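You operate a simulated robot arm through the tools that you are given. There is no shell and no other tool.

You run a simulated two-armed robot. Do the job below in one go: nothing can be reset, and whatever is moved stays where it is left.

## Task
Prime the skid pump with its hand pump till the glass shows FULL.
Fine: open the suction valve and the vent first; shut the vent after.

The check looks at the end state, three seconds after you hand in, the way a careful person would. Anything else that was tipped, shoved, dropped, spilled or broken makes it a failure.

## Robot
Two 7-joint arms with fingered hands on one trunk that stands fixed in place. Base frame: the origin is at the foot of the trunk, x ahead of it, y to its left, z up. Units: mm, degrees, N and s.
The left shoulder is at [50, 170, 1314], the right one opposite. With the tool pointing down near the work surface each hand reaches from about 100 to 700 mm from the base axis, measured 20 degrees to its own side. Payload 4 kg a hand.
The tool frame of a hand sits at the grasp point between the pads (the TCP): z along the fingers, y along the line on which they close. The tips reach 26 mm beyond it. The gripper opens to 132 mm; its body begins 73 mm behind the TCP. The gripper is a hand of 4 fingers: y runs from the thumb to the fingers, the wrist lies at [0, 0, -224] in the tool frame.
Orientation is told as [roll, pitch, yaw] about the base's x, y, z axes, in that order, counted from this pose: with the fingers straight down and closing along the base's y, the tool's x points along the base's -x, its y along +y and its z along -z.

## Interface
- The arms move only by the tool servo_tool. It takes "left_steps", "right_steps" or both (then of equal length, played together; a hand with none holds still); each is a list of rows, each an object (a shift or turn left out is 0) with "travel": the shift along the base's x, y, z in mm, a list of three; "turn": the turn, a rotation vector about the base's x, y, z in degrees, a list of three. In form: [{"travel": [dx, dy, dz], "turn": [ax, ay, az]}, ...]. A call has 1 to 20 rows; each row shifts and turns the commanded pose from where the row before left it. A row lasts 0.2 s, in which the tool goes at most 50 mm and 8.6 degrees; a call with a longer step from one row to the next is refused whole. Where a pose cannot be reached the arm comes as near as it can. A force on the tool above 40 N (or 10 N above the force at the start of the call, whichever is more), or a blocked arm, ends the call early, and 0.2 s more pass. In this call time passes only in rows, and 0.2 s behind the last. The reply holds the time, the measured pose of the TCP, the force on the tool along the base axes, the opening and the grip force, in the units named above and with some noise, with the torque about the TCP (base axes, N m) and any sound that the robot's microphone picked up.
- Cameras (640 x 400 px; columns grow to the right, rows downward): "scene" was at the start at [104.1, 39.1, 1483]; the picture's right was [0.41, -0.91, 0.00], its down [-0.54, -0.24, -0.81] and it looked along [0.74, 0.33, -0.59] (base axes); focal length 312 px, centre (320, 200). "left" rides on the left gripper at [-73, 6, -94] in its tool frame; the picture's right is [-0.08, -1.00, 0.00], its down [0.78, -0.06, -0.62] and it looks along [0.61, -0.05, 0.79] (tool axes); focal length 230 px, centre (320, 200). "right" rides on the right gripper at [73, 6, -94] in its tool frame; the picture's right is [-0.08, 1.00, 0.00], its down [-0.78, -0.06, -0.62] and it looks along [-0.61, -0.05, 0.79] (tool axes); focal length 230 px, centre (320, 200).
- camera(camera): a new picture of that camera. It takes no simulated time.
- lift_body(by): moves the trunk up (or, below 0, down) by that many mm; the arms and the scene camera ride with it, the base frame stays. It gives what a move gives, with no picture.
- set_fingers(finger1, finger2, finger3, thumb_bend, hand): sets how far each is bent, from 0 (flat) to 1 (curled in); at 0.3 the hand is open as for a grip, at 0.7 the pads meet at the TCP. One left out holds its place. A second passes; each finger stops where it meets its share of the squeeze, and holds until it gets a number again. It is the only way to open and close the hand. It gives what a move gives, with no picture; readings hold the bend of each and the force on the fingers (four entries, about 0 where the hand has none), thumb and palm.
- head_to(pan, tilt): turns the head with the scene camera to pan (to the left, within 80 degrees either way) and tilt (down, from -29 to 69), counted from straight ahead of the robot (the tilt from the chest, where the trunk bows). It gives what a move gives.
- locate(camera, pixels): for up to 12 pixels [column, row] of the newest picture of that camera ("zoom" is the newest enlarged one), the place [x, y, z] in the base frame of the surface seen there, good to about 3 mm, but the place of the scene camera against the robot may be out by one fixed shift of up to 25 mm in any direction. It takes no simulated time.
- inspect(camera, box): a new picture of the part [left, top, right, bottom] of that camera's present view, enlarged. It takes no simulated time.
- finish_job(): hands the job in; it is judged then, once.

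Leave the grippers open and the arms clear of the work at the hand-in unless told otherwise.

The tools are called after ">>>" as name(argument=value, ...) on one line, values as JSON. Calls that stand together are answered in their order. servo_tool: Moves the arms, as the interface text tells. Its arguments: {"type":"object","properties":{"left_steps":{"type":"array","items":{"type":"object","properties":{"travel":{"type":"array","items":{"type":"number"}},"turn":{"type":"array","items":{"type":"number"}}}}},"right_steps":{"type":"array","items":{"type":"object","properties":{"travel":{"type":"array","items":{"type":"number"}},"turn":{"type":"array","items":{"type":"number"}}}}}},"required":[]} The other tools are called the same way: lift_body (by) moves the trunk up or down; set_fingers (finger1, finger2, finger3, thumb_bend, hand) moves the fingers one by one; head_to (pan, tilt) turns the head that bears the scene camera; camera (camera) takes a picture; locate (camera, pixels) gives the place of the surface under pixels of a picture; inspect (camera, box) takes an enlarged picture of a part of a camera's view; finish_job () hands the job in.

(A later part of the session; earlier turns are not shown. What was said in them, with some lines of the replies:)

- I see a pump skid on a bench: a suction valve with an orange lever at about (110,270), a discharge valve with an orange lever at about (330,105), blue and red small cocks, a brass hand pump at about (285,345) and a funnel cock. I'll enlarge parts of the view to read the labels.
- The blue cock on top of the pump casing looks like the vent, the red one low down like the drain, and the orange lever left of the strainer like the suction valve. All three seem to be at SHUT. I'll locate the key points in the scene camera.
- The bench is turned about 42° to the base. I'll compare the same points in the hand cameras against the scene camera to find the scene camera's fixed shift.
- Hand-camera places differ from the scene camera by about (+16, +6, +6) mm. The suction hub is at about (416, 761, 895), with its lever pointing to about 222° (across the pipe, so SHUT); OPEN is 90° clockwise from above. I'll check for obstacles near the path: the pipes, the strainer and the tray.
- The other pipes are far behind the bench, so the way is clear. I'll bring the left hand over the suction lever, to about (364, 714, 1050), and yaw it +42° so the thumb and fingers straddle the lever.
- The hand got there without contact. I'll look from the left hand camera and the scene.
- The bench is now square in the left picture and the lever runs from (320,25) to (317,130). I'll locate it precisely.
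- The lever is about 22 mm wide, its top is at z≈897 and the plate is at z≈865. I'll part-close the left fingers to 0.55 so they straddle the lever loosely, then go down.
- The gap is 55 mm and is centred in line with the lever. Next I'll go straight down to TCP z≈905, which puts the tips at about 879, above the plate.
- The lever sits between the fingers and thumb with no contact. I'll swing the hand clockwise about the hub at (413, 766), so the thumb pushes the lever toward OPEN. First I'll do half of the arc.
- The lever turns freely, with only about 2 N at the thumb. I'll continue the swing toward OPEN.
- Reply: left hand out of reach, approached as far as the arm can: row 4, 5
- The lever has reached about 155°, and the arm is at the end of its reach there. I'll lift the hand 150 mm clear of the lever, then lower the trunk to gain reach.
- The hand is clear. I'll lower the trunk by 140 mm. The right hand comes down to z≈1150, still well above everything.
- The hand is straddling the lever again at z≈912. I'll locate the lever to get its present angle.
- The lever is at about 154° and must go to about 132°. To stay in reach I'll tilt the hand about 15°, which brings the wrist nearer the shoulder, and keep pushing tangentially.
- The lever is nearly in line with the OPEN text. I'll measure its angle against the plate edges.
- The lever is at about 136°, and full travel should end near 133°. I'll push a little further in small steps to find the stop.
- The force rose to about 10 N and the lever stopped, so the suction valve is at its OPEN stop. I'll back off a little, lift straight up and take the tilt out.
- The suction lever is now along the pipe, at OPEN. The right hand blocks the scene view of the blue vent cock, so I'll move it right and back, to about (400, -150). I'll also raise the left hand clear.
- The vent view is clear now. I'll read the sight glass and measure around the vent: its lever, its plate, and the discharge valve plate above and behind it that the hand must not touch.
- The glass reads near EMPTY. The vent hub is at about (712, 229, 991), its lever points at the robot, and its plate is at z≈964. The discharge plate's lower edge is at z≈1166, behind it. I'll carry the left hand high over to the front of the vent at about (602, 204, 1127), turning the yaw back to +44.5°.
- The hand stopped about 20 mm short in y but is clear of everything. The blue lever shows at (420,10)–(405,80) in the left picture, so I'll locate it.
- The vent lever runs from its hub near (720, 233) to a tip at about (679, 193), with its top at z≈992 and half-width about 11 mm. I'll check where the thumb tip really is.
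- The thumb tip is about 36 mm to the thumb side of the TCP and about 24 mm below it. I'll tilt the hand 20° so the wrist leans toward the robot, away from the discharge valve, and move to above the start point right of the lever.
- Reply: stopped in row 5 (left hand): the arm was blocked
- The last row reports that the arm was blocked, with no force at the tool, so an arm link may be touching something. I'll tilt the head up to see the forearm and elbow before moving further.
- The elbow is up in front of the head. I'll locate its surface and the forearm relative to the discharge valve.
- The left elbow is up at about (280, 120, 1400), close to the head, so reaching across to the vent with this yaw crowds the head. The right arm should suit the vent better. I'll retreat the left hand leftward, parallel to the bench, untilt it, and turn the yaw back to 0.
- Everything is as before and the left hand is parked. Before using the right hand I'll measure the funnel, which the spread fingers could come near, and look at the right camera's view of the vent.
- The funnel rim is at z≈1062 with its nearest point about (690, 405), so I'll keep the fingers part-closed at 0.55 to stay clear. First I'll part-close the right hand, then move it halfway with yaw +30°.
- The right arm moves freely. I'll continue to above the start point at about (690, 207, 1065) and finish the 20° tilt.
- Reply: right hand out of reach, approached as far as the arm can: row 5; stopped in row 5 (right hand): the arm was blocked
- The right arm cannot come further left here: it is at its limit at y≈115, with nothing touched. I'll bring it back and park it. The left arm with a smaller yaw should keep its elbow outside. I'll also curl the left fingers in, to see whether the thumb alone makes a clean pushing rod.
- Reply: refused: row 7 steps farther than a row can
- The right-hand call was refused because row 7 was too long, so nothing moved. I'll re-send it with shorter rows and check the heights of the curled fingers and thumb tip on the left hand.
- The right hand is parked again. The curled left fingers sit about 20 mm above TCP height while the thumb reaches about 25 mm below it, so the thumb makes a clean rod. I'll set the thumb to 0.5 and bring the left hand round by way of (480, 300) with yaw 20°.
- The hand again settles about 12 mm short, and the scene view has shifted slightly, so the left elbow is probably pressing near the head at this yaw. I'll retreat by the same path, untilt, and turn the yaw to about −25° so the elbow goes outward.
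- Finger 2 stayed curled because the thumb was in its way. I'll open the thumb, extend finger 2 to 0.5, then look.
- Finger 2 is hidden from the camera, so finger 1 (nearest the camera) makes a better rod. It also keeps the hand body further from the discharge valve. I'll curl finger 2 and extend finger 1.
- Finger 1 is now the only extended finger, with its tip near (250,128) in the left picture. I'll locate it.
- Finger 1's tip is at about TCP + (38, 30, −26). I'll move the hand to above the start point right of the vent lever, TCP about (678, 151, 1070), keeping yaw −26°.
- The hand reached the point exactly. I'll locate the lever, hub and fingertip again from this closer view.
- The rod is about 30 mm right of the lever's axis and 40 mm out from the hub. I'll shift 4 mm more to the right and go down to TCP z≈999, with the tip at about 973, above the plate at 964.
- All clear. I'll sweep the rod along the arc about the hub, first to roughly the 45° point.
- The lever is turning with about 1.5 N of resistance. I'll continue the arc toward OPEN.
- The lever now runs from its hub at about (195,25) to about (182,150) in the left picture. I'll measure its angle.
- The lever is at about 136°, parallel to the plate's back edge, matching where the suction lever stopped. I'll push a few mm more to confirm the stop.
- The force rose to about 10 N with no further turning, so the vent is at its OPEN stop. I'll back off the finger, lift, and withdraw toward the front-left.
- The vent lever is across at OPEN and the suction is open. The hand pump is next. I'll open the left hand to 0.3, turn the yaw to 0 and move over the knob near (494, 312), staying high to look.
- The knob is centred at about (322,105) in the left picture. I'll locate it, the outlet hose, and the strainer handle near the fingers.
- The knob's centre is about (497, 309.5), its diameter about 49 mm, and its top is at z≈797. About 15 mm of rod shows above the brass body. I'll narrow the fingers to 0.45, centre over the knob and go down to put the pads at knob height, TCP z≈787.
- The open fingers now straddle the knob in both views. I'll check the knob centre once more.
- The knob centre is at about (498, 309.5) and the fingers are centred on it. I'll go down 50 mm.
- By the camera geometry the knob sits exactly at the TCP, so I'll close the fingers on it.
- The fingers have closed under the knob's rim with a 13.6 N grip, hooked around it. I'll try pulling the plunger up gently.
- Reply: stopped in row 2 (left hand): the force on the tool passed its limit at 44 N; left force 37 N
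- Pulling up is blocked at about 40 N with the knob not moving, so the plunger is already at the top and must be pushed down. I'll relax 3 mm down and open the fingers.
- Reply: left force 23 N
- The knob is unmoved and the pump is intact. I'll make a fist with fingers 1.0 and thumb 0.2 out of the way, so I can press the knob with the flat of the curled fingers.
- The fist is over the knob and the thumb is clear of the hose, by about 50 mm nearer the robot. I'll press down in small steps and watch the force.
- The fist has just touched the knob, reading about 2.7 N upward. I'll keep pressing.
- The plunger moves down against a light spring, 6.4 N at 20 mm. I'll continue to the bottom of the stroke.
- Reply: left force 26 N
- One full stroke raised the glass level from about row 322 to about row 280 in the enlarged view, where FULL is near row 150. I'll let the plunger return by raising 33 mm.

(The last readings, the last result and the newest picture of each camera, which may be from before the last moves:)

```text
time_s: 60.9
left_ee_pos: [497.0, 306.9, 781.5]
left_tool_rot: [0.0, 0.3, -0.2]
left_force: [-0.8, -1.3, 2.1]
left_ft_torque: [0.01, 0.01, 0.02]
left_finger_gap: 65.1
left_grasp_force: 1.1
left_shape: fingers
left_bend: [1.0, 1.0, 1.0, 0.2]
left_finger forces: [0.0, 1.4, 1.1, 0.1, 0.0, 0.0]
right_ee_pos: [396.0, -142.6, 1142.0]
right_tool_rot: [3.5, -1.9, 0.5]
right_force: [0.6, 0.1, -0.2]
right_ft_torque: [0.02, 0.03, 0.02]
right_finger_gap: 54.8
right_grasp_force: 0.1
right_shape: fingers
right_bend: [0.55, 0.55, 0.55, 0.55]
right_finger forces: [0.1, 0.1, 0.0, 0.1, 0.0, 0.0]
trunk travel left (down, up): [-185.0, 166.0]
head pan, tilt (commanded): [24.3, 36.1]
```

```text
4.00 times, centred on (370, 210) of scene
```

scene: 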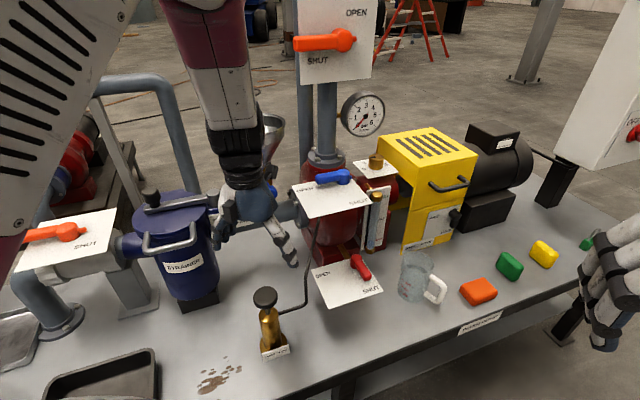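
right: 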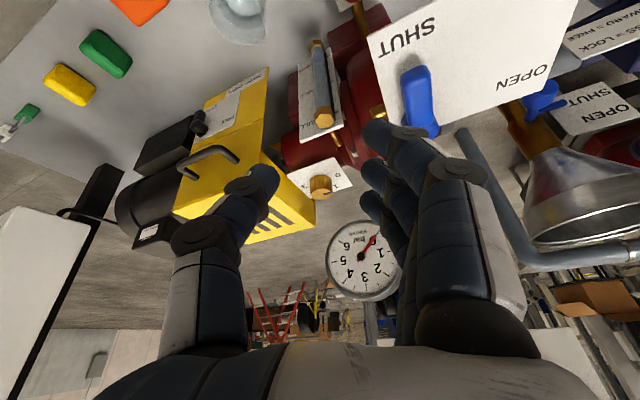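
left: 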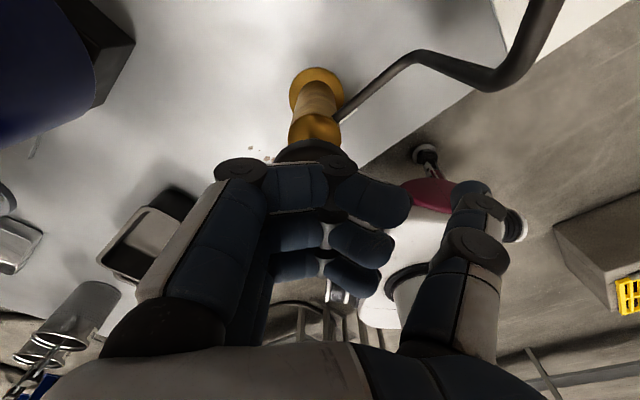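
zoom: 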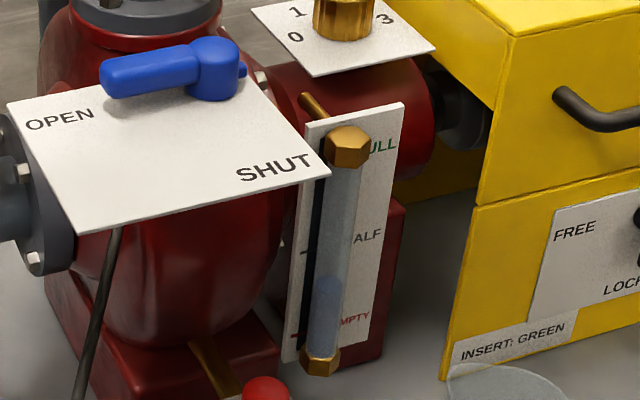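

The plunger springs back by itself. I'll do a second stroke: up 4 mm to release it fully, then down 36 mm, and read the glass.

>>> servo_tool(left_steps=[{"travel": [0, 0, 4]}, {"travel": [0, 0, -9]}, {"travel": [0, 0, -9]}, {"travel": [0, 0, -9]}, {"travel": [0, 0, -9]}])

>>> inspect(camera="scene", box=[330, 160, 410, 260])

```text
time_s: 62.1
left_ee_pos: [495.8, 307.4, 751.0]
left_tool_rot: [-0.1, 0.1, -0.3]
left_force: [-1.1, 2.8, 10.4]
left_ft_torque: [-0.07, 0.1, -0.02]
left_finger_gap: 65.4
left_grasp_force: 4.9
left_shape: fingers
left_bend: [1.0, 1.0, 1.0, 0.2]
left_finger forces: [1.0, 4.5, 4.4, 0.0, 0.1, 0.1]
right_ee_pos: [395.1, -142.4, 1141.9]
right_tool_rot: [3.6, -2.0, 0.5]
right_force: [-0.1, 0.3, -0.3]
right_ft_torque: [0.01, 0.0, 0.0]
right_finger_gap: 54.5
right_grasp_force: 0.1
right_shape: fingers
right_bend: [0.55, 0.55, 0.55, 0.55]
right_finger forces: [0.1, 0.0, 0.1, 0.0, 0.0, 0.0]
trunk travel left (down, up): [-185.0, 166.0]
head pan, tilt (commanded): [24.3, 36.1]
```

```text
4.00 times, centred on (370, 210) of scene
```

zoom: 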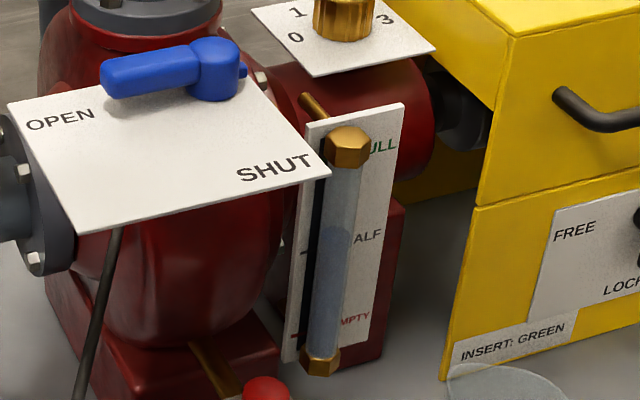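

The level is now at HALF, at about row 230, after two strokes. On to the third stroke.

>>> servo_tool(left_steps=[{"travel": [0, 0, 9]}, {"travel": [0, 0, 9]}, {"travel": [0, 0, 9]}, {"travel": [0, 0, 9]}, {"travel": [0, 0, 0]}, {"travel": [0, 0, -9]}, {"travel": [0, 0, -9]}, {"travel": [0, 0, -9]}, {"travel": [0, 0, -9]}])

>>> inspect(camera="scene", box=[330, 160, 410, 260])

```text
time_s: 64.1
left_ee_pos: [497.6, 308.2, 752.2]
left_tool_rot: [0.0, 0.1, -0.3]
left_force: [-0.9, 2.9, 10.2]
left_ft_torque: [-0.1, 0.08, -0.02]
left_finger_gap: 65.4
left_grasp_force: 5.3
left_shape: fingers
left_bend: [1.0, 1.0, 1.0, 0.2]
left_finger forces: [1.0, 4.4, 4.2, 0.0, 0.0, 0.0]
right_ee_pos: [395.3, -143.3, 1142.4]
right_tool_rot: [3.6, -2.0, 0.5]
right_force: [-0.3, -0.6, -0.3]
right_ft_torque: [-0.01, -0.01, -0.04]
right_finger_gap: 54.6
right_grasp_force: 0.0
right_shape: fingers
right_bend: [0.55, 0.55, 0.55, 0.55]
right_finger forces: [0.0, 0.1, 0.0, 0.1, 0.0, 0.0]
trunk travel left (down, up): [-185.0, 166.0]
head pan, tilt (commanded): [24.3, 36.1]
```

```text
4.00 times, centred on (370, 210) of scene
```

zoom: 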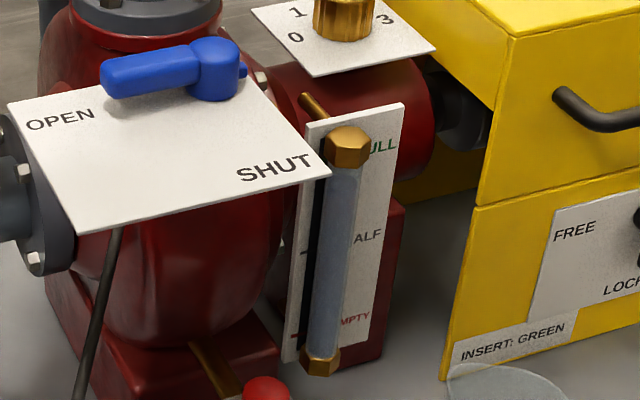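

The tube is filled much higher now. I'll zoom in closer to see the top of the liquid against the FULL mark.

>>> inspect(camera="scene", box=[350, 180, 394, 212])

>>> inspect(camera="right", box=[380, 120, 560, 260])

>>> camera(camera="right")

```text
12.50 times, centred on (372, 196) of scene
```

zoom: 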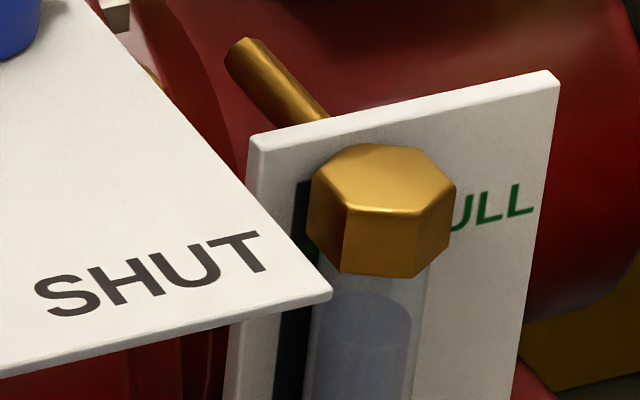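

```text
2.86 times, centred on (470, 190) of right
```

zoom: 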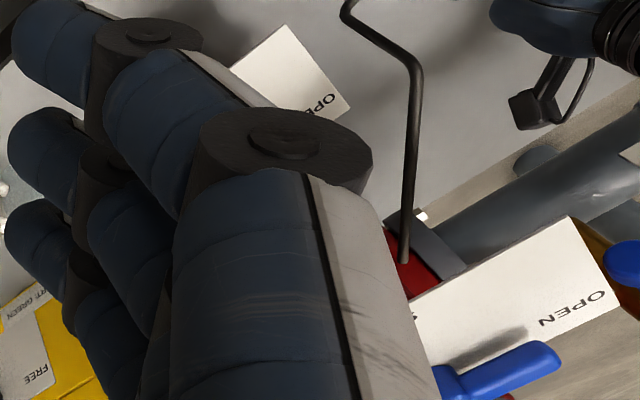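

```text
taken
```

right: 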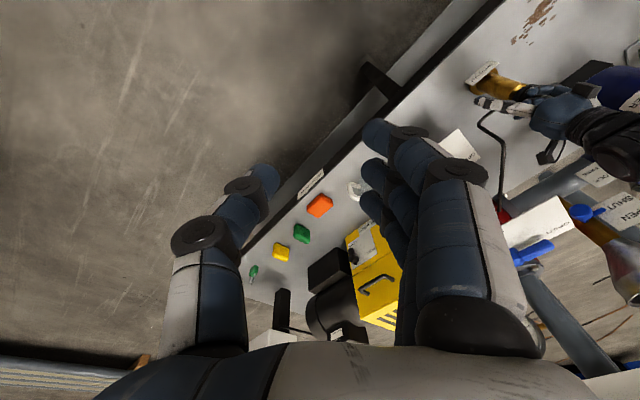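

The liquid's top edge shows at about scene row 205, just below the brass nut. I'll get the heights of the FULL text, the nut's lower edge, the liquid top, and the HALF and EMPTY marks.

>>> camera(camera="scene")

>>> locate(camera="scene", pixels=[[385.6, 196.6], [376.5, 201], [374, 205.5], [374, 210], [380, 219], [354, 223], [376, 239], [352, 244], [362, 221], [371, 225], [368, 245], [376, 193]])

>>> inspect(camera="scene", box=[344, 185, 400, 260])

```text
taken
```

scene: 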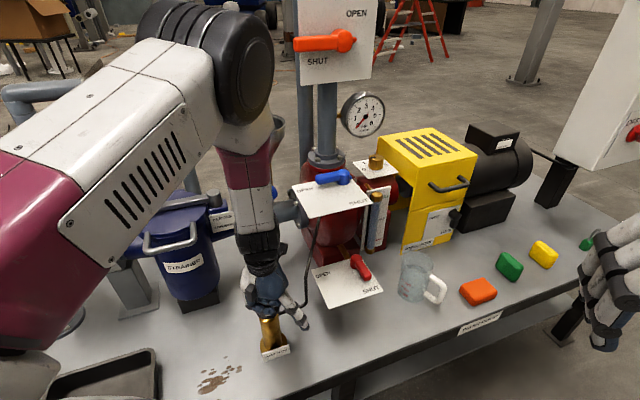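

```text
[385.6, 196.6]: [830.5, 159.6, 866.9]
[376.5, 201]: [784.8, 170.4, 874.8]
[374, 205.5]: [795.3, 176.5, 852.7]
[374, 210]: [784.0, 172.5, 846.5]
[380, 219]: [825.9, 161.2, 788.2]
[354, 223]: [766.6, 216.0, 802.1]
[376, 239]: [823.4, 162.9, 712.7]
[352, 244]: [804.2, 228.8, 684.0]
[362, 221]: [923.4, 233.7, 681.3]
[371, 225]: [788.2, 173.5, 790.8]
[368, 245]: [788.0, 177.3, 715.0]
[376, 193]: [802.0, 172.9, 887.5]
```

```text
5.33 times, centred on (372, 222) of scene
```

zoom: 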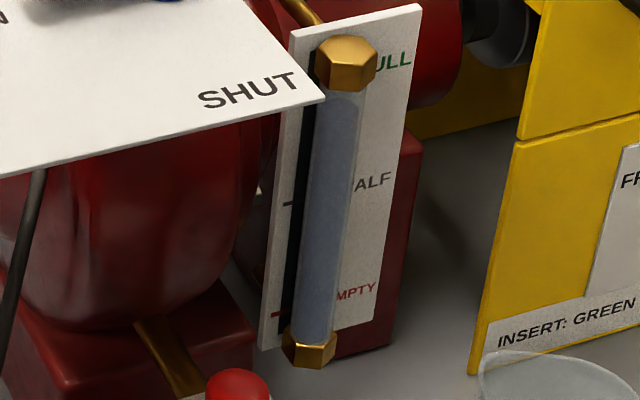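

Measured heights are EMPTY 713, HALF 788, FULL 867, and the liquid is at about 853. One full stroke adds about 40 mm, which would overfill, so I'll give a partial stroke: up 15 mm and back down.

>>> servo_tool(left_steps=[{"travel": [0, 0, 8]}, {"travel": [0, 0, 7]}, {"travel": [0, 0, 0]}, {"travel": [0, 0, -8]}, {"travel": [0, 0, -8]}])

>>> inspect(camera="scene", box=[350, 180, 394, 212])

>>> inspect(camera="scene", box=[344, 185, 400, 260])

```text
time_s: 65.3
left_ee_pos: [497.2, 307.9, 750.2]
left_tool_rot: [0.1, 0.0, -0.3]
left_force: [0.4, 3.9, 12.9]
left_ft_torque: [-0.13, 0.11, -0.02]
left_finger_gap: 65.5
left_grasp_force: 6.3
left_shape: fingers
left_bend: [1.0, 1.0, 1.0, 0.2]
left_finger forces: [1.3, 5.9, 5.6, 0.0, 0.1, 0.1]
right_ee_pos: [395.2, -142.4, 1143.2]
right_tool_rot: [3.5, -2.1, 0.5]
right_force: [0.3, -0.3, 0.4]
right_ft_torque: [0.02, 0.02, 0.03]
right_finger_gap: 54.7
right_grasp_force: 0.0
right_shape: fingers
right_bend: [0.55, 0.55, 0.55, 0.55]
right_finger forces: [0.0, 0.1, 0.2, 0.0, 0.0, 0.0]
trunk travel left (down, up): [-185.0, 166.0]
head pan, tilt (commanded): [24.3, 36.1]
```

```text
12.50 times, centred on (372, 196) of scene
```

zoom: 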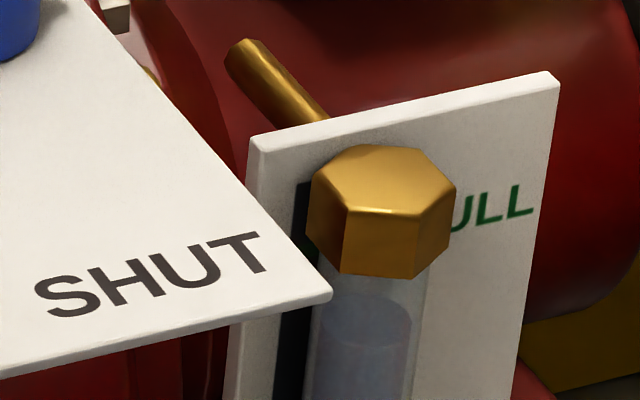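

```text
5.33 times, centred on (372, 222) of scene
```

zoom: 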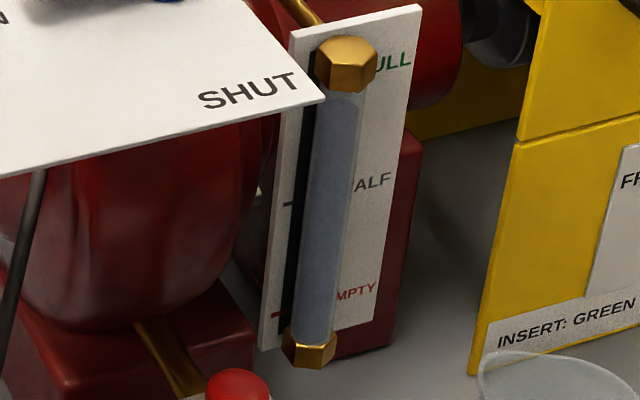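

The partial stroke changed nothing. In the first stroke too, the level rose only near the bottom of a full stroke, so only whole strokes count. It is still below FULL (853 against 867), so I'll give a fourth full stroke.

>>> servo_tool(left_steps=[{"travel": [0, 0, 9]}, {"travel": [0, 0, 9]}, {"travel": [0, 0, 9]}, {"travel": [0, 0, 9]}, {"travel": [0, 0, 0]}, {"travel": [0, 0, -9]}, {"travel": [0, 0, -9]}, {"travel": [0, 0, -9]}, {"travel": [0, 0, -9]}])

>>> inspect(camera="scene", box=[350, 180, 394, 212])

>>> inspect(camera="scene", box=[270, 140, 430, 300])

```text
time_s: 67.3
left_ee_pos: [497.3, 307.3, 750.2]
left_tool_rot: [0.0, 0.0, -0.3]
left_force: [1.3, 3.7, 11.8]
left_ft_torque: [-0.11, 0.1, -0.02]
left_finger_gap: 65.4
left_grasp_force: 6.1
left_shape: fingers
left_bend: [1.0, 1.0, 1.0, 0.2]
left_finger forces: [1.3, 5.6, 5.4, 0.0, 0.0, 0.0]
right_ee_pos: [395.2, -142.2, 1142.1]
right_tool_rot: [3.4, -2.0, 0.5]
right_force: [0.8, 0.2, -0.5]
right_ft_torque: [0.02, 0.02, -0.01]
right_finger_gap: 54.7
right_grasp_force: 0.2
right_shape: fingers
right_bend: [0.55, 0.55, 0.55, 0.55]
right_finger forces: [0.1, 0.1, 0.0, 0.0, 0.1, 0.0]
trunk travel left (down, up): [-185.0, 166.0]
head pan, tilt (commanded): [24.3, 36.1]
```

```text
12.50 times, centred on (372, 196) of scene
```

zoom: 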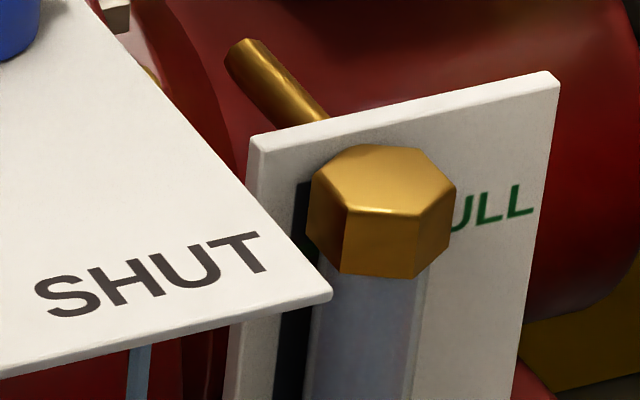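

```text
2.50 times, centred on (350, 220) of scene
```

zoom: 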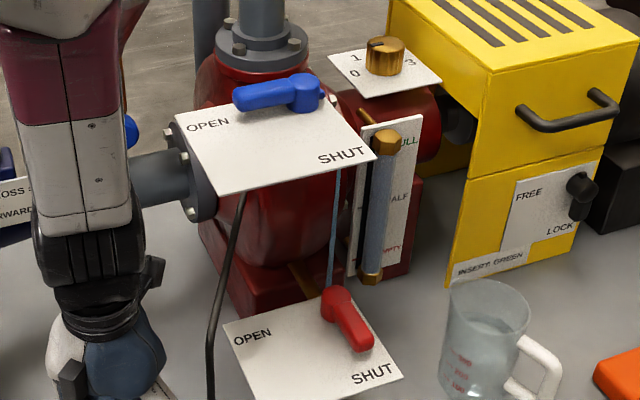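

The glass is now full to the top, behind the nut, and a thin stream runs at the vent, so I must shut the vent next without delay. I'll lift straight up off the knob, then move over the vent and turn to yaw −26°.

>>> servo_tool(left_steps=[{"travel": [0, 0, 25]}, {"travel": [0, 0, 40]}, {"travel": [0, 0, 47]}, {"travel": [0, 0, 47]}, {"travel": [0, 0, 47]}, {"travel": [0, 0, 47]}, {"travel": [37, -11, 14], "turn": [0, 0, -5.1]}, {"travel": [37, -11, 14], "turn": [0, 0, -5.1]}, {"travel": [37, -11, 14], "turn": [0, 0, -5.1]}, {"travel": [37, -11, 14], "turn": [0, 0, -5.1]}, {"travel": [37, -11, 14], "turn": [0, 0, -5.1]}])

>>> set_fingers(hand="left", finger1=0.5, thumb_bend=0.3)

>>> camera(camera="left")

>>> camera(camera="scene")

```text
time_s: 69.7
left_ee_pos: [682.7, 253.0, 1071.3]
left_tool_rot: [0.0, 0.4, -25.8]
left_force: [-0.5, 0.3, 0.2]
left_ft_torque: [-0.01, 0.02, -0.01]
left_finger_gap: 65.3
left_grasp_force: 0.1
left_shape: fingers
left_bend: [1.0, 1.0, 1.0, 0.2]
left_finger forces: [0.1, 0.1, 0.0, 0.0, 0.0, 0.0]
right_ee_pos: [397.8, -142.3, 1141.7]
right_tool_rot: [3.5, -1.8, 0.5]
right_force: [-0.9, -0.6, 0.2]
right_ft_torque: [0.01, 0.01, 0.0]
right_finger_gap: 54.6
right_grasp_force: 0.2
right_shape: fingers
right_bend: [0.55, 0.55, 0.55, 0.55]
right_finger forces: [0.0, 0.0, 0.0, 0.0, 0.1, 0.1]
trunk travel left (down, up): [-185.0, 166.0]
head pan, tilt (commanded): [24.3, 36.1]
```

```text
time_s: 70.7
left_ee_pos: [681.3, 252.4, 1072.7]
left_tool_rot: [0.1, 0.3, -25.8]
left_force: [-0.4, -0.6, 0.1]
left_ft_torque: [0.03, 0.02, 0.02]
left_finger_gap: 103.6
left_grasp_force: 0.1
left_shape: fingers
left_bend: [0.5, 1.0, 1.0, 0.3]
left_finger forces: [0.0, 0.1, 0.0, 0.0, 0.0, 0.0]
right_ee_pos: [396.4, -142.8, 1142.1]
right_tool_rot: [3.5, -1.8, 0.6]
right_force: [0.0, 0.1, -0.5]
right_ft_torque: [0.03, 0.02, 0.0]
right_finger_gap: 54.8
right_grasp_force: 0.0
right_shape: fingers
right_bend: [0.55, 0.55, 0.55, 0.55]
right_finger forces: [0.0, 0.0, 0.0, 0.0, 0.0, 0.0]
trunk travel left (down, up): [-185.0, 166.0]
head pan, tilt (commanded): [24.3, 36.1]
```

```text
taken
```

left: 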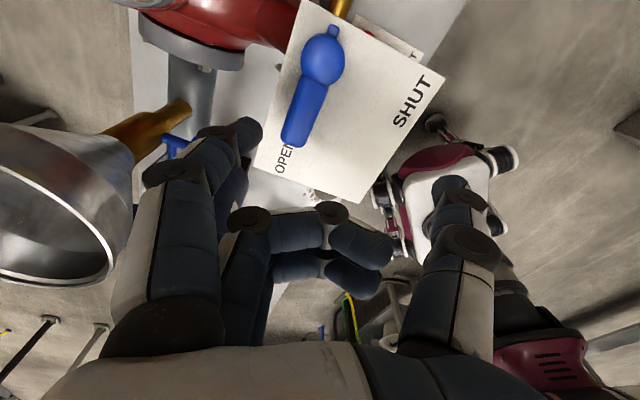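

```text
taken
```

scene: 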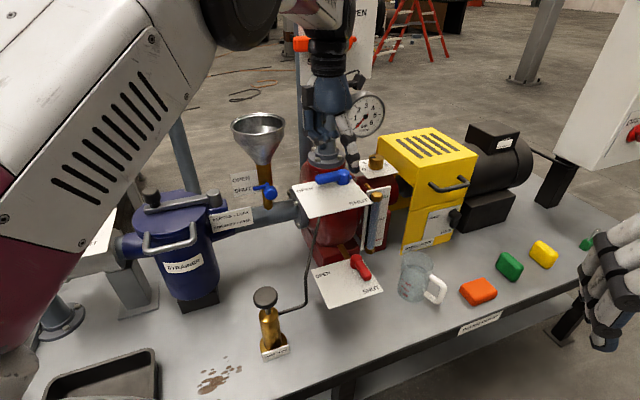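

The stream seems to have stopped and the knob is back up. I'll locate the vent lever and my fingertip to line up behind the lever.

>>> locate(camera="left", pixels=[[324, 58], [316, 85], [307, 110], [297, 138], [250, 125], [258, 135], [246, 142], [292, 110], [322, 112]])

>>> inspect(camera="scene", box=[280, 140, 420, 280])

```text
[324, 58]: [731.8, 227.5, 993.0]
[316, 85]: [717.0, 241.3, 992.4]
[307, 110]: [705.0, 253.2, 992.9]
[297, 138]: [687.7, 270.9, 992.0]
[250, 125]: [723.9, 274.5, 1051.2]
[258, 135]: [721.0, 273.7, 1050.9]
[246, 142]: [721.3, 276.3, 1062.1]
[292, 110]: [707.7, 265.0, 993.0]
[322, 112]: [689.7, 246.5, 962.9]
```

```text
2.86 times, centred on (350, 210) of scene
```

zoom: 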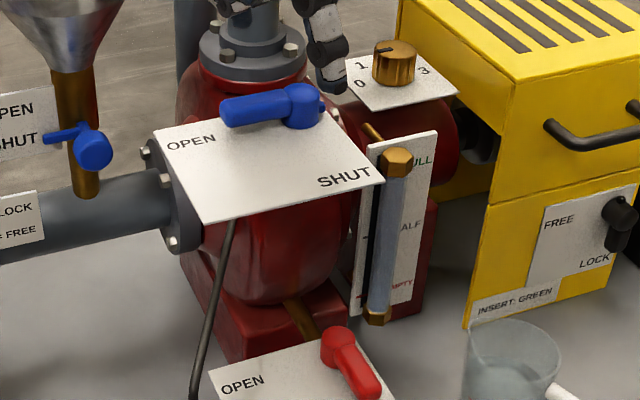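

The lever is at 134.7°. My rod finger is about 43 mm out along it and 30 mm behind its axis. I'll shift 2 mm further back and lower to TCP z≈999.

>>> servo_tool(left_steps=[{"travel": [2, 2, -30]}, {"travel": [0, 0, -28]}, {"travel": [0, 0, -12]}, {"travel": [0, 0, -4]}])

>>> camera(camera="left")

>>> inspect(camera="scene", box=[250, 0, 430, 240])

```text
time_s: 71.7
left_ee_pos: [684.2, 254.7, 998.0]
left_tool_rot: [-0.1, 0.1, -25.9]
left_force: [0.6, -0.4, -0.9]
left_ft_torque: [-0.01, 0.0, 0.0]
left_finger_gap: 103.5
left_grasp_force: 0.1
left_shape: fingers
left_bend: [0.5, 1.0, 1.0, 0.3]
left_finger forces: [0.1, 0.0, 0.0, 0.0, 0.1, 0.0]
right_ee_pos: [397.8, -142.8, 1142.1]
right_tool_rot: [3.5, -1.9, 0.5]
right_force: [0.0, 0.0, -0.8]
right_ft_torque: [0.02, 0.01, 0.02]
right_finger_gap: 54.6
right_grasp_force: 0.1
right_shape: fingers
right_bend: [0.55, 0.55, 0.55, 0.55]
right_finger forces: [0.1, 0.0, 0.1, 0.1, 0.0, 0.0]
trunk travel left (down, up): [-185.0, 166.0]
head pan, tilt (commanded): [24.3, 36.1]
```

```text
taken
```

left: 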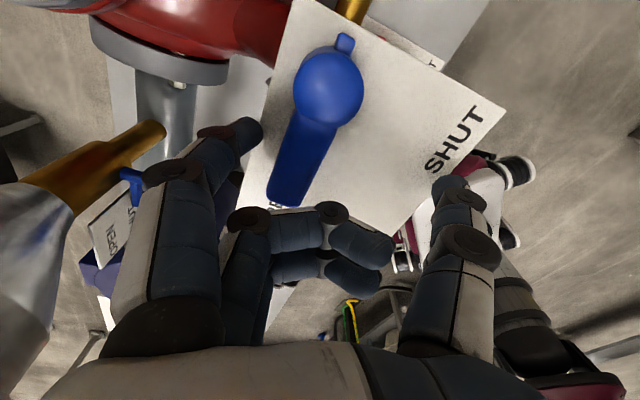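

```text
1.67 times, centred on (340, 120) of scene
```

zoom: 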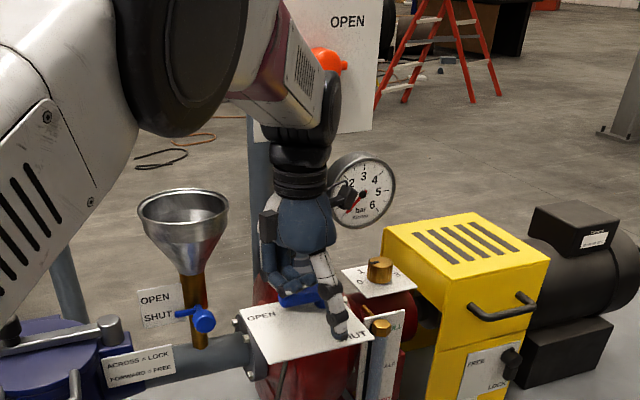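

The rod finger is behind the lever, clear on all sides. I'll sweep it forward along the arc toward SHUT, first to about halfway.

>>> servo_tool(left_steps=[{"travel": [-9.1, -10.4, 0]}, {"travel": [-10.8, -5.6, 0]}, {"travel": [-9.1, -8.0, 0]}, {"travel": [-6.7, -10.2, 0]}])

>>> camera(camera="left")

```text
time_s: 72.7
left_ee_pos: [647.6, 219.8, 997.5]
left_tool_rot: [0.1, 0.2, -25.8]
left_force: [0.4, 1.6, -0.9]
left_ft_torque: [-0.01, 0.01, 0.03]
left_finger_gap: 108.0
left_grasp_force: 1.0
left_shape: fingers
left_bend: [0.48, 1.0, 1.0, 0.3]
left_finger forces: [1.4, 0.0, 0.0, 0.0, 0.1, 0.1]
right_ee_pos: [397.7, -141.4, 1141.8]
right_tool_rot: [3.4, -1.9, 0.4]
right_force: [0.0, -0.4, 0.5]
right_ft_torque: [0.0, -0.01, 0.02]
right_finger_gap: 55.0
right_grasp_force: 0.0
right_shape: fingers
right_bend: [0.55, 0.55, 0.55, 0.55]
right_finger forces: [0.1, 0.0, 0.1, 0.0, 0.1, 0.1]
trunk travel left (down, up): [-185.0, 166.0]
head pan, tilt (commanded): [24.3, 36.1]
```

```text
taken
```

left: 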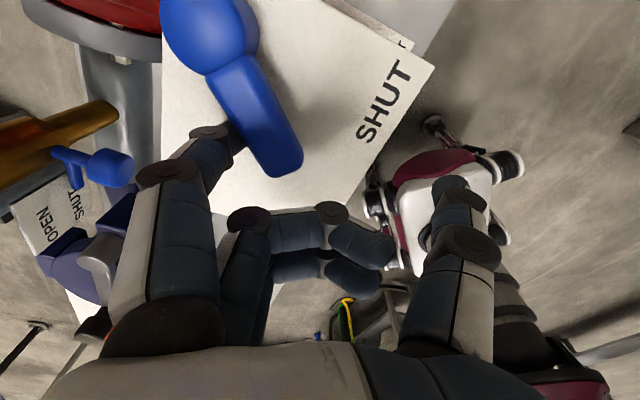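

The lever is about halfway with light force. I'll continue to SHUT.

>>> servo_tool(left_steps=[{"travel": [-3.8, -11.5, 0]}, {"travel": [-0.7, -12.1, 0]}, {"travel": [2.5, -11.9, 0]}])

>>> camera(camera="left")

>>> inspect(camera="scene", box=[280, 140, 420, 280])

```text
time_s: 73.5
left_ee_pos: [645.9, 186.2, 997.9]
left_tool_rot: [0.0, 0.1, -25.8]
left_force: [-2.3, 4.5, -0.5]
left_ft_torque: [0.04, 0.1, 0.21]
left_finger_gap: 107.5
left_grasp_force: 2.2
left_shape: fingers
left_bend: [0.48, 1.0, 1.0, 0.3]
left_finger forces: [4.1, 0.0, 0.1, 0.0, 0.0, 0.0]
right_ee_pos: [395.4, -141.6, 1142.1]
right_tool_rot: [3.4, -1.9, 0.4]
right_force: [-0.7, -0.2, -1.3]
right_ft_torque: [-0.04, -0.02, -0.01]
right_finger_gap: 54.7
right_grasp_force: 0.0
right_shape: fingers
right_bend: [0.55, 0.55, 0.55, 0.55]
right_finger forces: [0.1, 0.0, 0.1, 0.0, 0.0, 0.1]
trunk travel left (down, up): [-185.0, 166.0]
head pan, tilt (commanded): [24.3, 36.1]
```

```text
taken
```

left: 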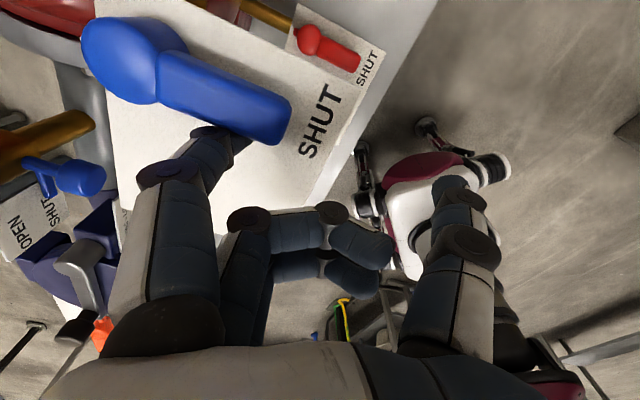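

```text
2.86 times, centred on (350, 210) of scene
```

zoom: 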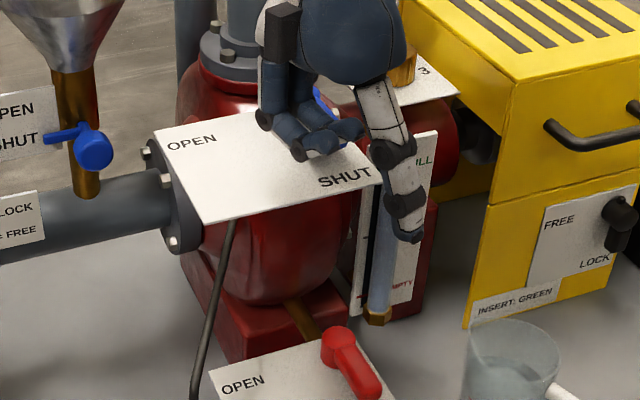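

I'll measure the lever's angle. It should come back to about 224°.

>>> locate(camera="left", pixels=[[135, 62], [180, 80], [210, 90], [240, 103], [270, 117], [290, 110]])

```text
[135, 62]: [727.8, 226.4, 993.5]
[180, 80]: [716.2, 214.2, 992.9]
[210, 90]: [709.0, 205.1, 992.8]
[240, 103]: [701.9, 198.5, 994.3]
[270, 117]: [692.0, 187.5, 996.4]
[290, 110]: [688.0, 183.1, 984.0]
```

The lever reads about 226°, very near SHUT. I'll push a few more mm to seat it on its stop.

>>> servo_tool(left_steps=[{"travel": [1.8, -1.9, 0]}, {"travel": [1.8, -1.9, 0]}, {"travel": [1.8, -1.9, 0]}])

>>> camera(camera="left")

>>> locate(camera="left", pixels=[[130, 55], [180, 80], [210, 92], [240, 105], [270, 118], [280, 122]])

```text
time_s: 74.3
left_ee_pos: [647.4, 183.3, 998.7]
left_tool_rot: [0.0, 0.6, -25.6]
left_force: [-30.0, 19.2, -1.9]
left_ft_torque: [0.3, 0.7, 1.72]
left_finger_gap: 109.7
left_grasp_force: 16.7
left_shape: fingers
left_bend: [0.47, 1.0, 1.0, 0.3]
left_finger forces: [34.3, 0.1, 0.1, 0.0, 0.0, 0.0]
right_ee_pos: [394.9, -140.9, 1143.4]
right_tool_rot: [3.4, -2.1, 0.4]
right_force: [-0.4, -0.6, 0.2]
right_ft_torque: [0.0, 0.03, -0.02]
right_finger_gap: 54.8
right_grasp_force: 0.2
right_shape: fingers
right_bend: [0.55, 0.55, 0.55, 0.55]
right_finger forces: [0.0, 0.2, 0.1, 0.0, 0.0, 0.0]
trunk travel left (down, up): [-185.0, 166.0]
head pan, tilt (commanded): [24.3, 36.1]
```

```text
taken
```

left: 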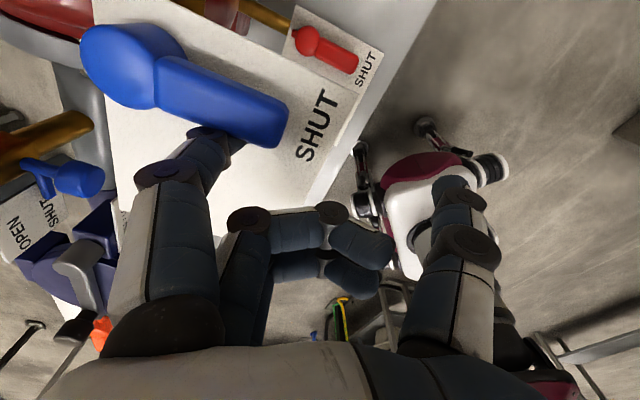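

```text
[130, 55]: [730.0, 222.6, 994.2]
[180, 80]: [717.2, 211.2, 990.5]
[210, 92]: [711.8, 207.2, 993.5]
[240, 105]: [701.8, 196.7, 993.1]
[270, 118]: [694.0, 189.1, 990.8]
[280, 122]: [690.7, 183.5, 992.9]
```

It is firmly on the stop, with the force up to about 35 N and no movement. The vent is SHUT. I'll back off the finger and lift away, then check everything.

>>> servo_tool(left_steps=[{"travel": [-4, 4, 0]}, {"travel": [-7, 7, 1]}, {"travel": [0, 0, 30]}, {"travel": [0, 0, 40]}, {"travel": [-30, 10, 20]}, {"travel": [-38, 22, 10]}, {"travel": [-38, 27, 0]}, {"travel": [-34, 34, 0], "turn": [0, 0, 6]}, {"travel": [-25, 40, 10], "turn": [0, 0, 6]}, {"travel": [-15, 44, 10], "turn": [0, 0, 6]}, {"travel": [-10, 45, 10], "turn": [0, 0, 6]}])

>>> camera(camera="scene")

>>> inspect(camera="scene", box=[270, 140, 430, 300])

>>> inspect(camera="scene", box=[350, 180, 394, 212])

```text
time_s: 76.7
left_ee_pos: [450.3, 412.6, 1129.1]
left_tool_rot: [-0.1, 0.2, -1.7]
left_force: [0.1, 0.3, -0.1]
left_ft_torque: [0.0, 0.01, 0.02]
left_finger_gap: 104.1
left_grasp_force: 0.0
left_shape: fingers
left_bend: [0.5, 1.0, 1.0, 0.3]
left_finger forces: [0.1, 0.0, 0.1, 0.0, 0.0, 0.0]
right_ee_pos: [395.5, -142.2, 1142.0]
right_tool_rot: [3.5, -1.9, 0.4]
right_force: [-0.2, 0.3, -0.5]
right_ft_torque: [0.02, 0.0, 0.04]
right_finger_gap: 54.9
right_grasp_force: 0.0
right_shape: fingers
right_bend: [0.55, 0.55, 0.55, 0.55]
right_finger forces: [0.0, 0.0, 0.1, 0.0, 0.0, 0.1]
trunk travel left (down, up): [-185.0, 166.0]
head pan, tilt (commanded): [24.3, 36.1]
```

```text
taken
```

scene: 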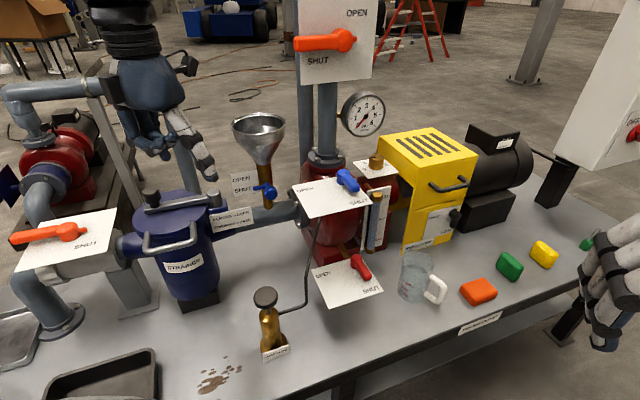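

```text
2.50 times, centred on (350, 220) of scene
```

zoom: 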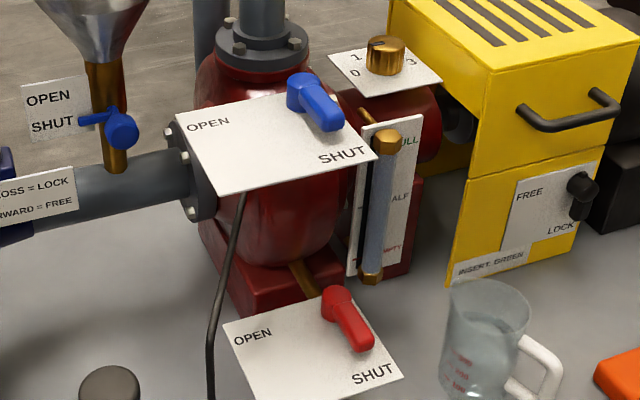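

```text
12.50 times, centred on (372, 196) of scene
```

zoom: 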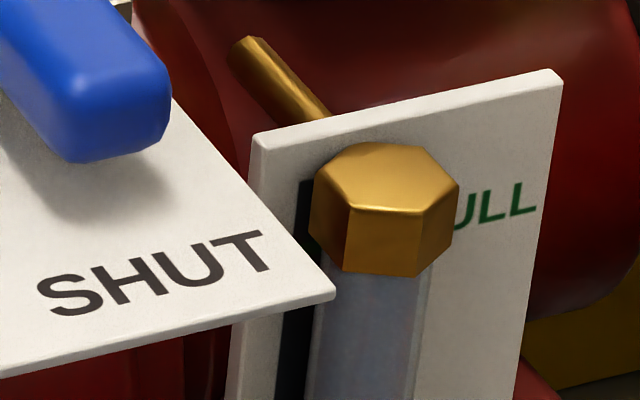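

The glass is full up to the nut, the vent is at SHUT, the suction is OPEN, the drain and discharge are untouched, and no stream is running. I'll move the left hand up and away, then open both hands.

>>> servo_tool(left_steps=[{"travel": [-8, 15, 30]}, {"travel": [-8, 15, 30]}, {"travel": [-8, 15, 30]}, {"travel": [-8, 15, 30]}])

>>> set_fingers(hand="left", finger1=0.3, finger2=0.3, finger3=0.3, thumb_bend=0.3)

>>> set_fingers(hand="right", finger1=0.3, finger2=0.3, finger3=0.3, thumb_bend=0.3)

>>> camera(camera="scene")

>>> inspect(camera="scene", box=[270, 140, 430, 300])

>>> inspect(camera="scene", box=[0, 160, 300, 360])

>>> camera(camera="left")

```text
time_s: 77.7
left_ee_pos: [417.9, 471.9, 1248.7]
left_tool_rot: [0.0, 0.1, -1.7]
left_force: [-0.2, -0.3, 0.4]
left_ft_torque: [-0.06, 0.01, 0.01]
left_finger_gap: 104.3
left_grasp_force: 0.1
left_shape: fingers
left_bend: [0.5, 1.0, 1.0, 0.3]
left_finger forces: [0.0, 0.1, 0.1, 0.1, 0.0, 0.0]
right_ee_pos: [395.4, -142.8, 1142.5]
right_tool_rot: [3.5, -1.9, 0.5]
right_force: [-1.0, 0.6, -0.4]
right_ft_torque: [0.0, -0.03, -0.01]
right_finger_gap: 54.5
right_grasp_force: 0.0
right_shape: fingers
right_bend: [0.55, 0.55, 0.55, 0.55]
right_finger forces: [0.1, 0.0, 0.0, 0.1, 0.0, 0.1]
trunk travel left (down, up): [-185.0, 166.0]
head pan, tilt (commanded): [24.3, 36.1]
```

```text
time_s: 78.7
left_ee_pos: [417.9, 471.8, 1248.6]
left_tool_rot: [0.0, 0.2, -1.8]
left_force: [-0.1, 0.1, 0.5]
left_ft_torque: [-0.02, -0.06, 0.01]
left_finger_gap: 136.2
left_grasp_force: 0.2
left_shape: fingers
left_bend: [0.3, 0.3, 0.3, 0.3]
left_finger forces: [0.1, 0.0, 0.1, 0.0, 0.1, 0.1]
right_ee_pos: [396.7, -141.4, 1141.3]
right_tool_rot: [3.5, -1.9, 0.3]
right_force: [0.0, -0.5, 0.1]
right_ft_torque: [0.0, 0.01, -0.01]
right_finger_gap: 54.7
right_grasp_force: 0.0
right_shape: fingers
right_bend: [0.55, 0.55, 0.55, 0.55]
right_finger forces: [0.1, 0.0, 0.1, 0.0, 0.0, 0.1]
trunk travel left (down, up): [-185.0, 166.0]
head pan, tilt (commanded): [24.3, 36.1]
```

```text
time_s: 79.7
left_ee_pos: [417.5, 473.9, 1249.1]
left_tool_rot: [-0.1, 0.1, -1.8]
left_force: [1.3, 0.1, -0.3]
left_ft_torque: [0.04, 0.0, 0.01]
left_finger_gap: 136.2
left_grasp_force: 0.1
left_shape: fingers
left_bend: [0.3, 0.3, 0.3, 0.3]
left_finger forces: [0.0, 0.0, 0.0, 0.0, 0.1, 0.0]
right_ee_pos: [396.5, -142.6, 1141.0]
right_tool_rot: [3.5, -1.9, 0.6]
right_force: [-0.5, 0.1, -0.1]
right_ft_torque: [0.02, 0.02, -0.01]
right_finger_gap: 135.5
right_grasp_force: 0.1
right_shape: fingers
right_bend: [0.3, 0.3, 0.3, 0.3]
right_finger forces: [0.1, 0.1, 0.1, 0.0, 0.0, 0.0]
trunk travel left (down, up): [-185.0, 166.0]
head pan, tilt (commanded): [24.3, 36.1]
```

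```text
taken
```

scene: 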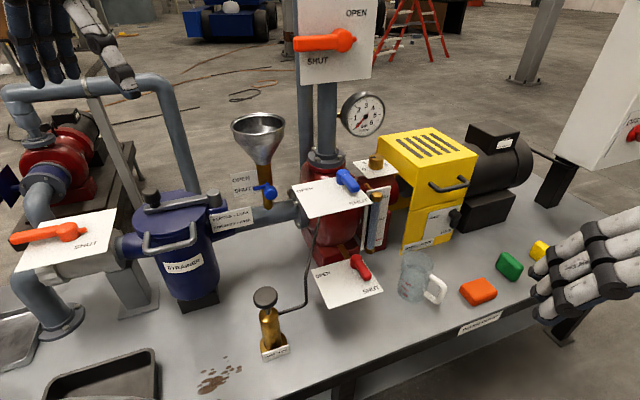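

```text
2.50 times, centred on (350, 220) of scene
```

zoom: 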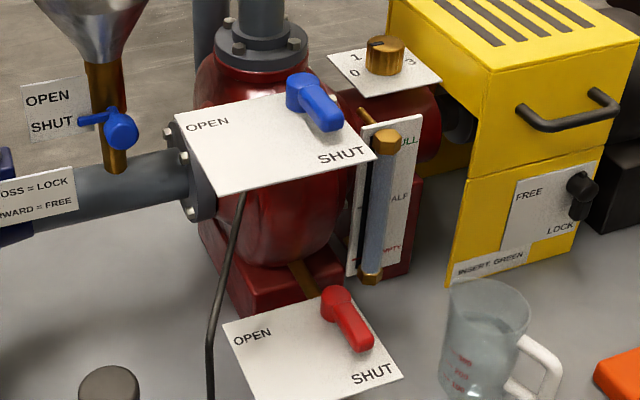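

```text
2.00 times, centred on (150, 260) of scene
```

zoom: 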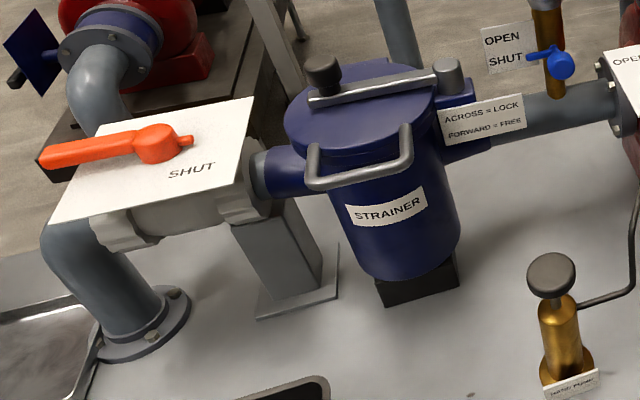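

```text
taken
```

left: 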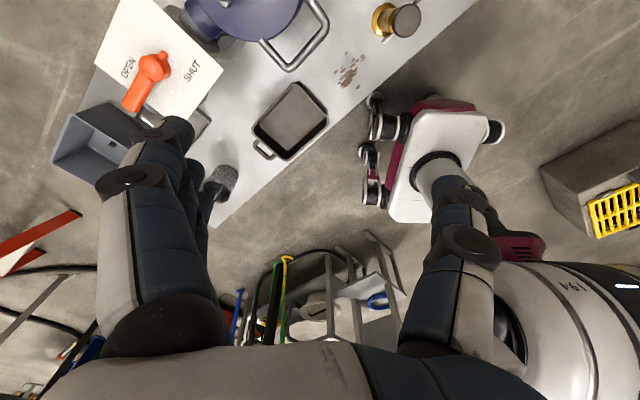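

Both hands are open and clear of the work. The suction lever is at OPEN and the vent at SHUT, the glass is full and holding, and the knob is back up. The drain, discharge, funnel cock, strainer and loose items are unchanged, and I see no water on the bench. I'm handing in.

>>> finish_job()

```text
The job is handed in.
```

The skid pump is primed: the sight glass is filled to its top nut at the FULL mark and held there.

- **Valves:** I opened the suction valve and then the vent before pumping. Afterwards I shut the vent against its stop and left the suction valve open.
- **Pumping:** It took four full strokes of the hand pump. A partial stroke before the fourth changed nothing, so only full strokes count.
- **Water at the vent:** On the fourth stroke a thin stream ran down from the vent. It had stopped by my next look, before I shut the vent. I saw no water on the bench afterwards, but a little may have come out.
- **Everything else:** The drain, discharge valve, funnel cock, strainer and loose items are as they were. Both hands are open and clear of the work.
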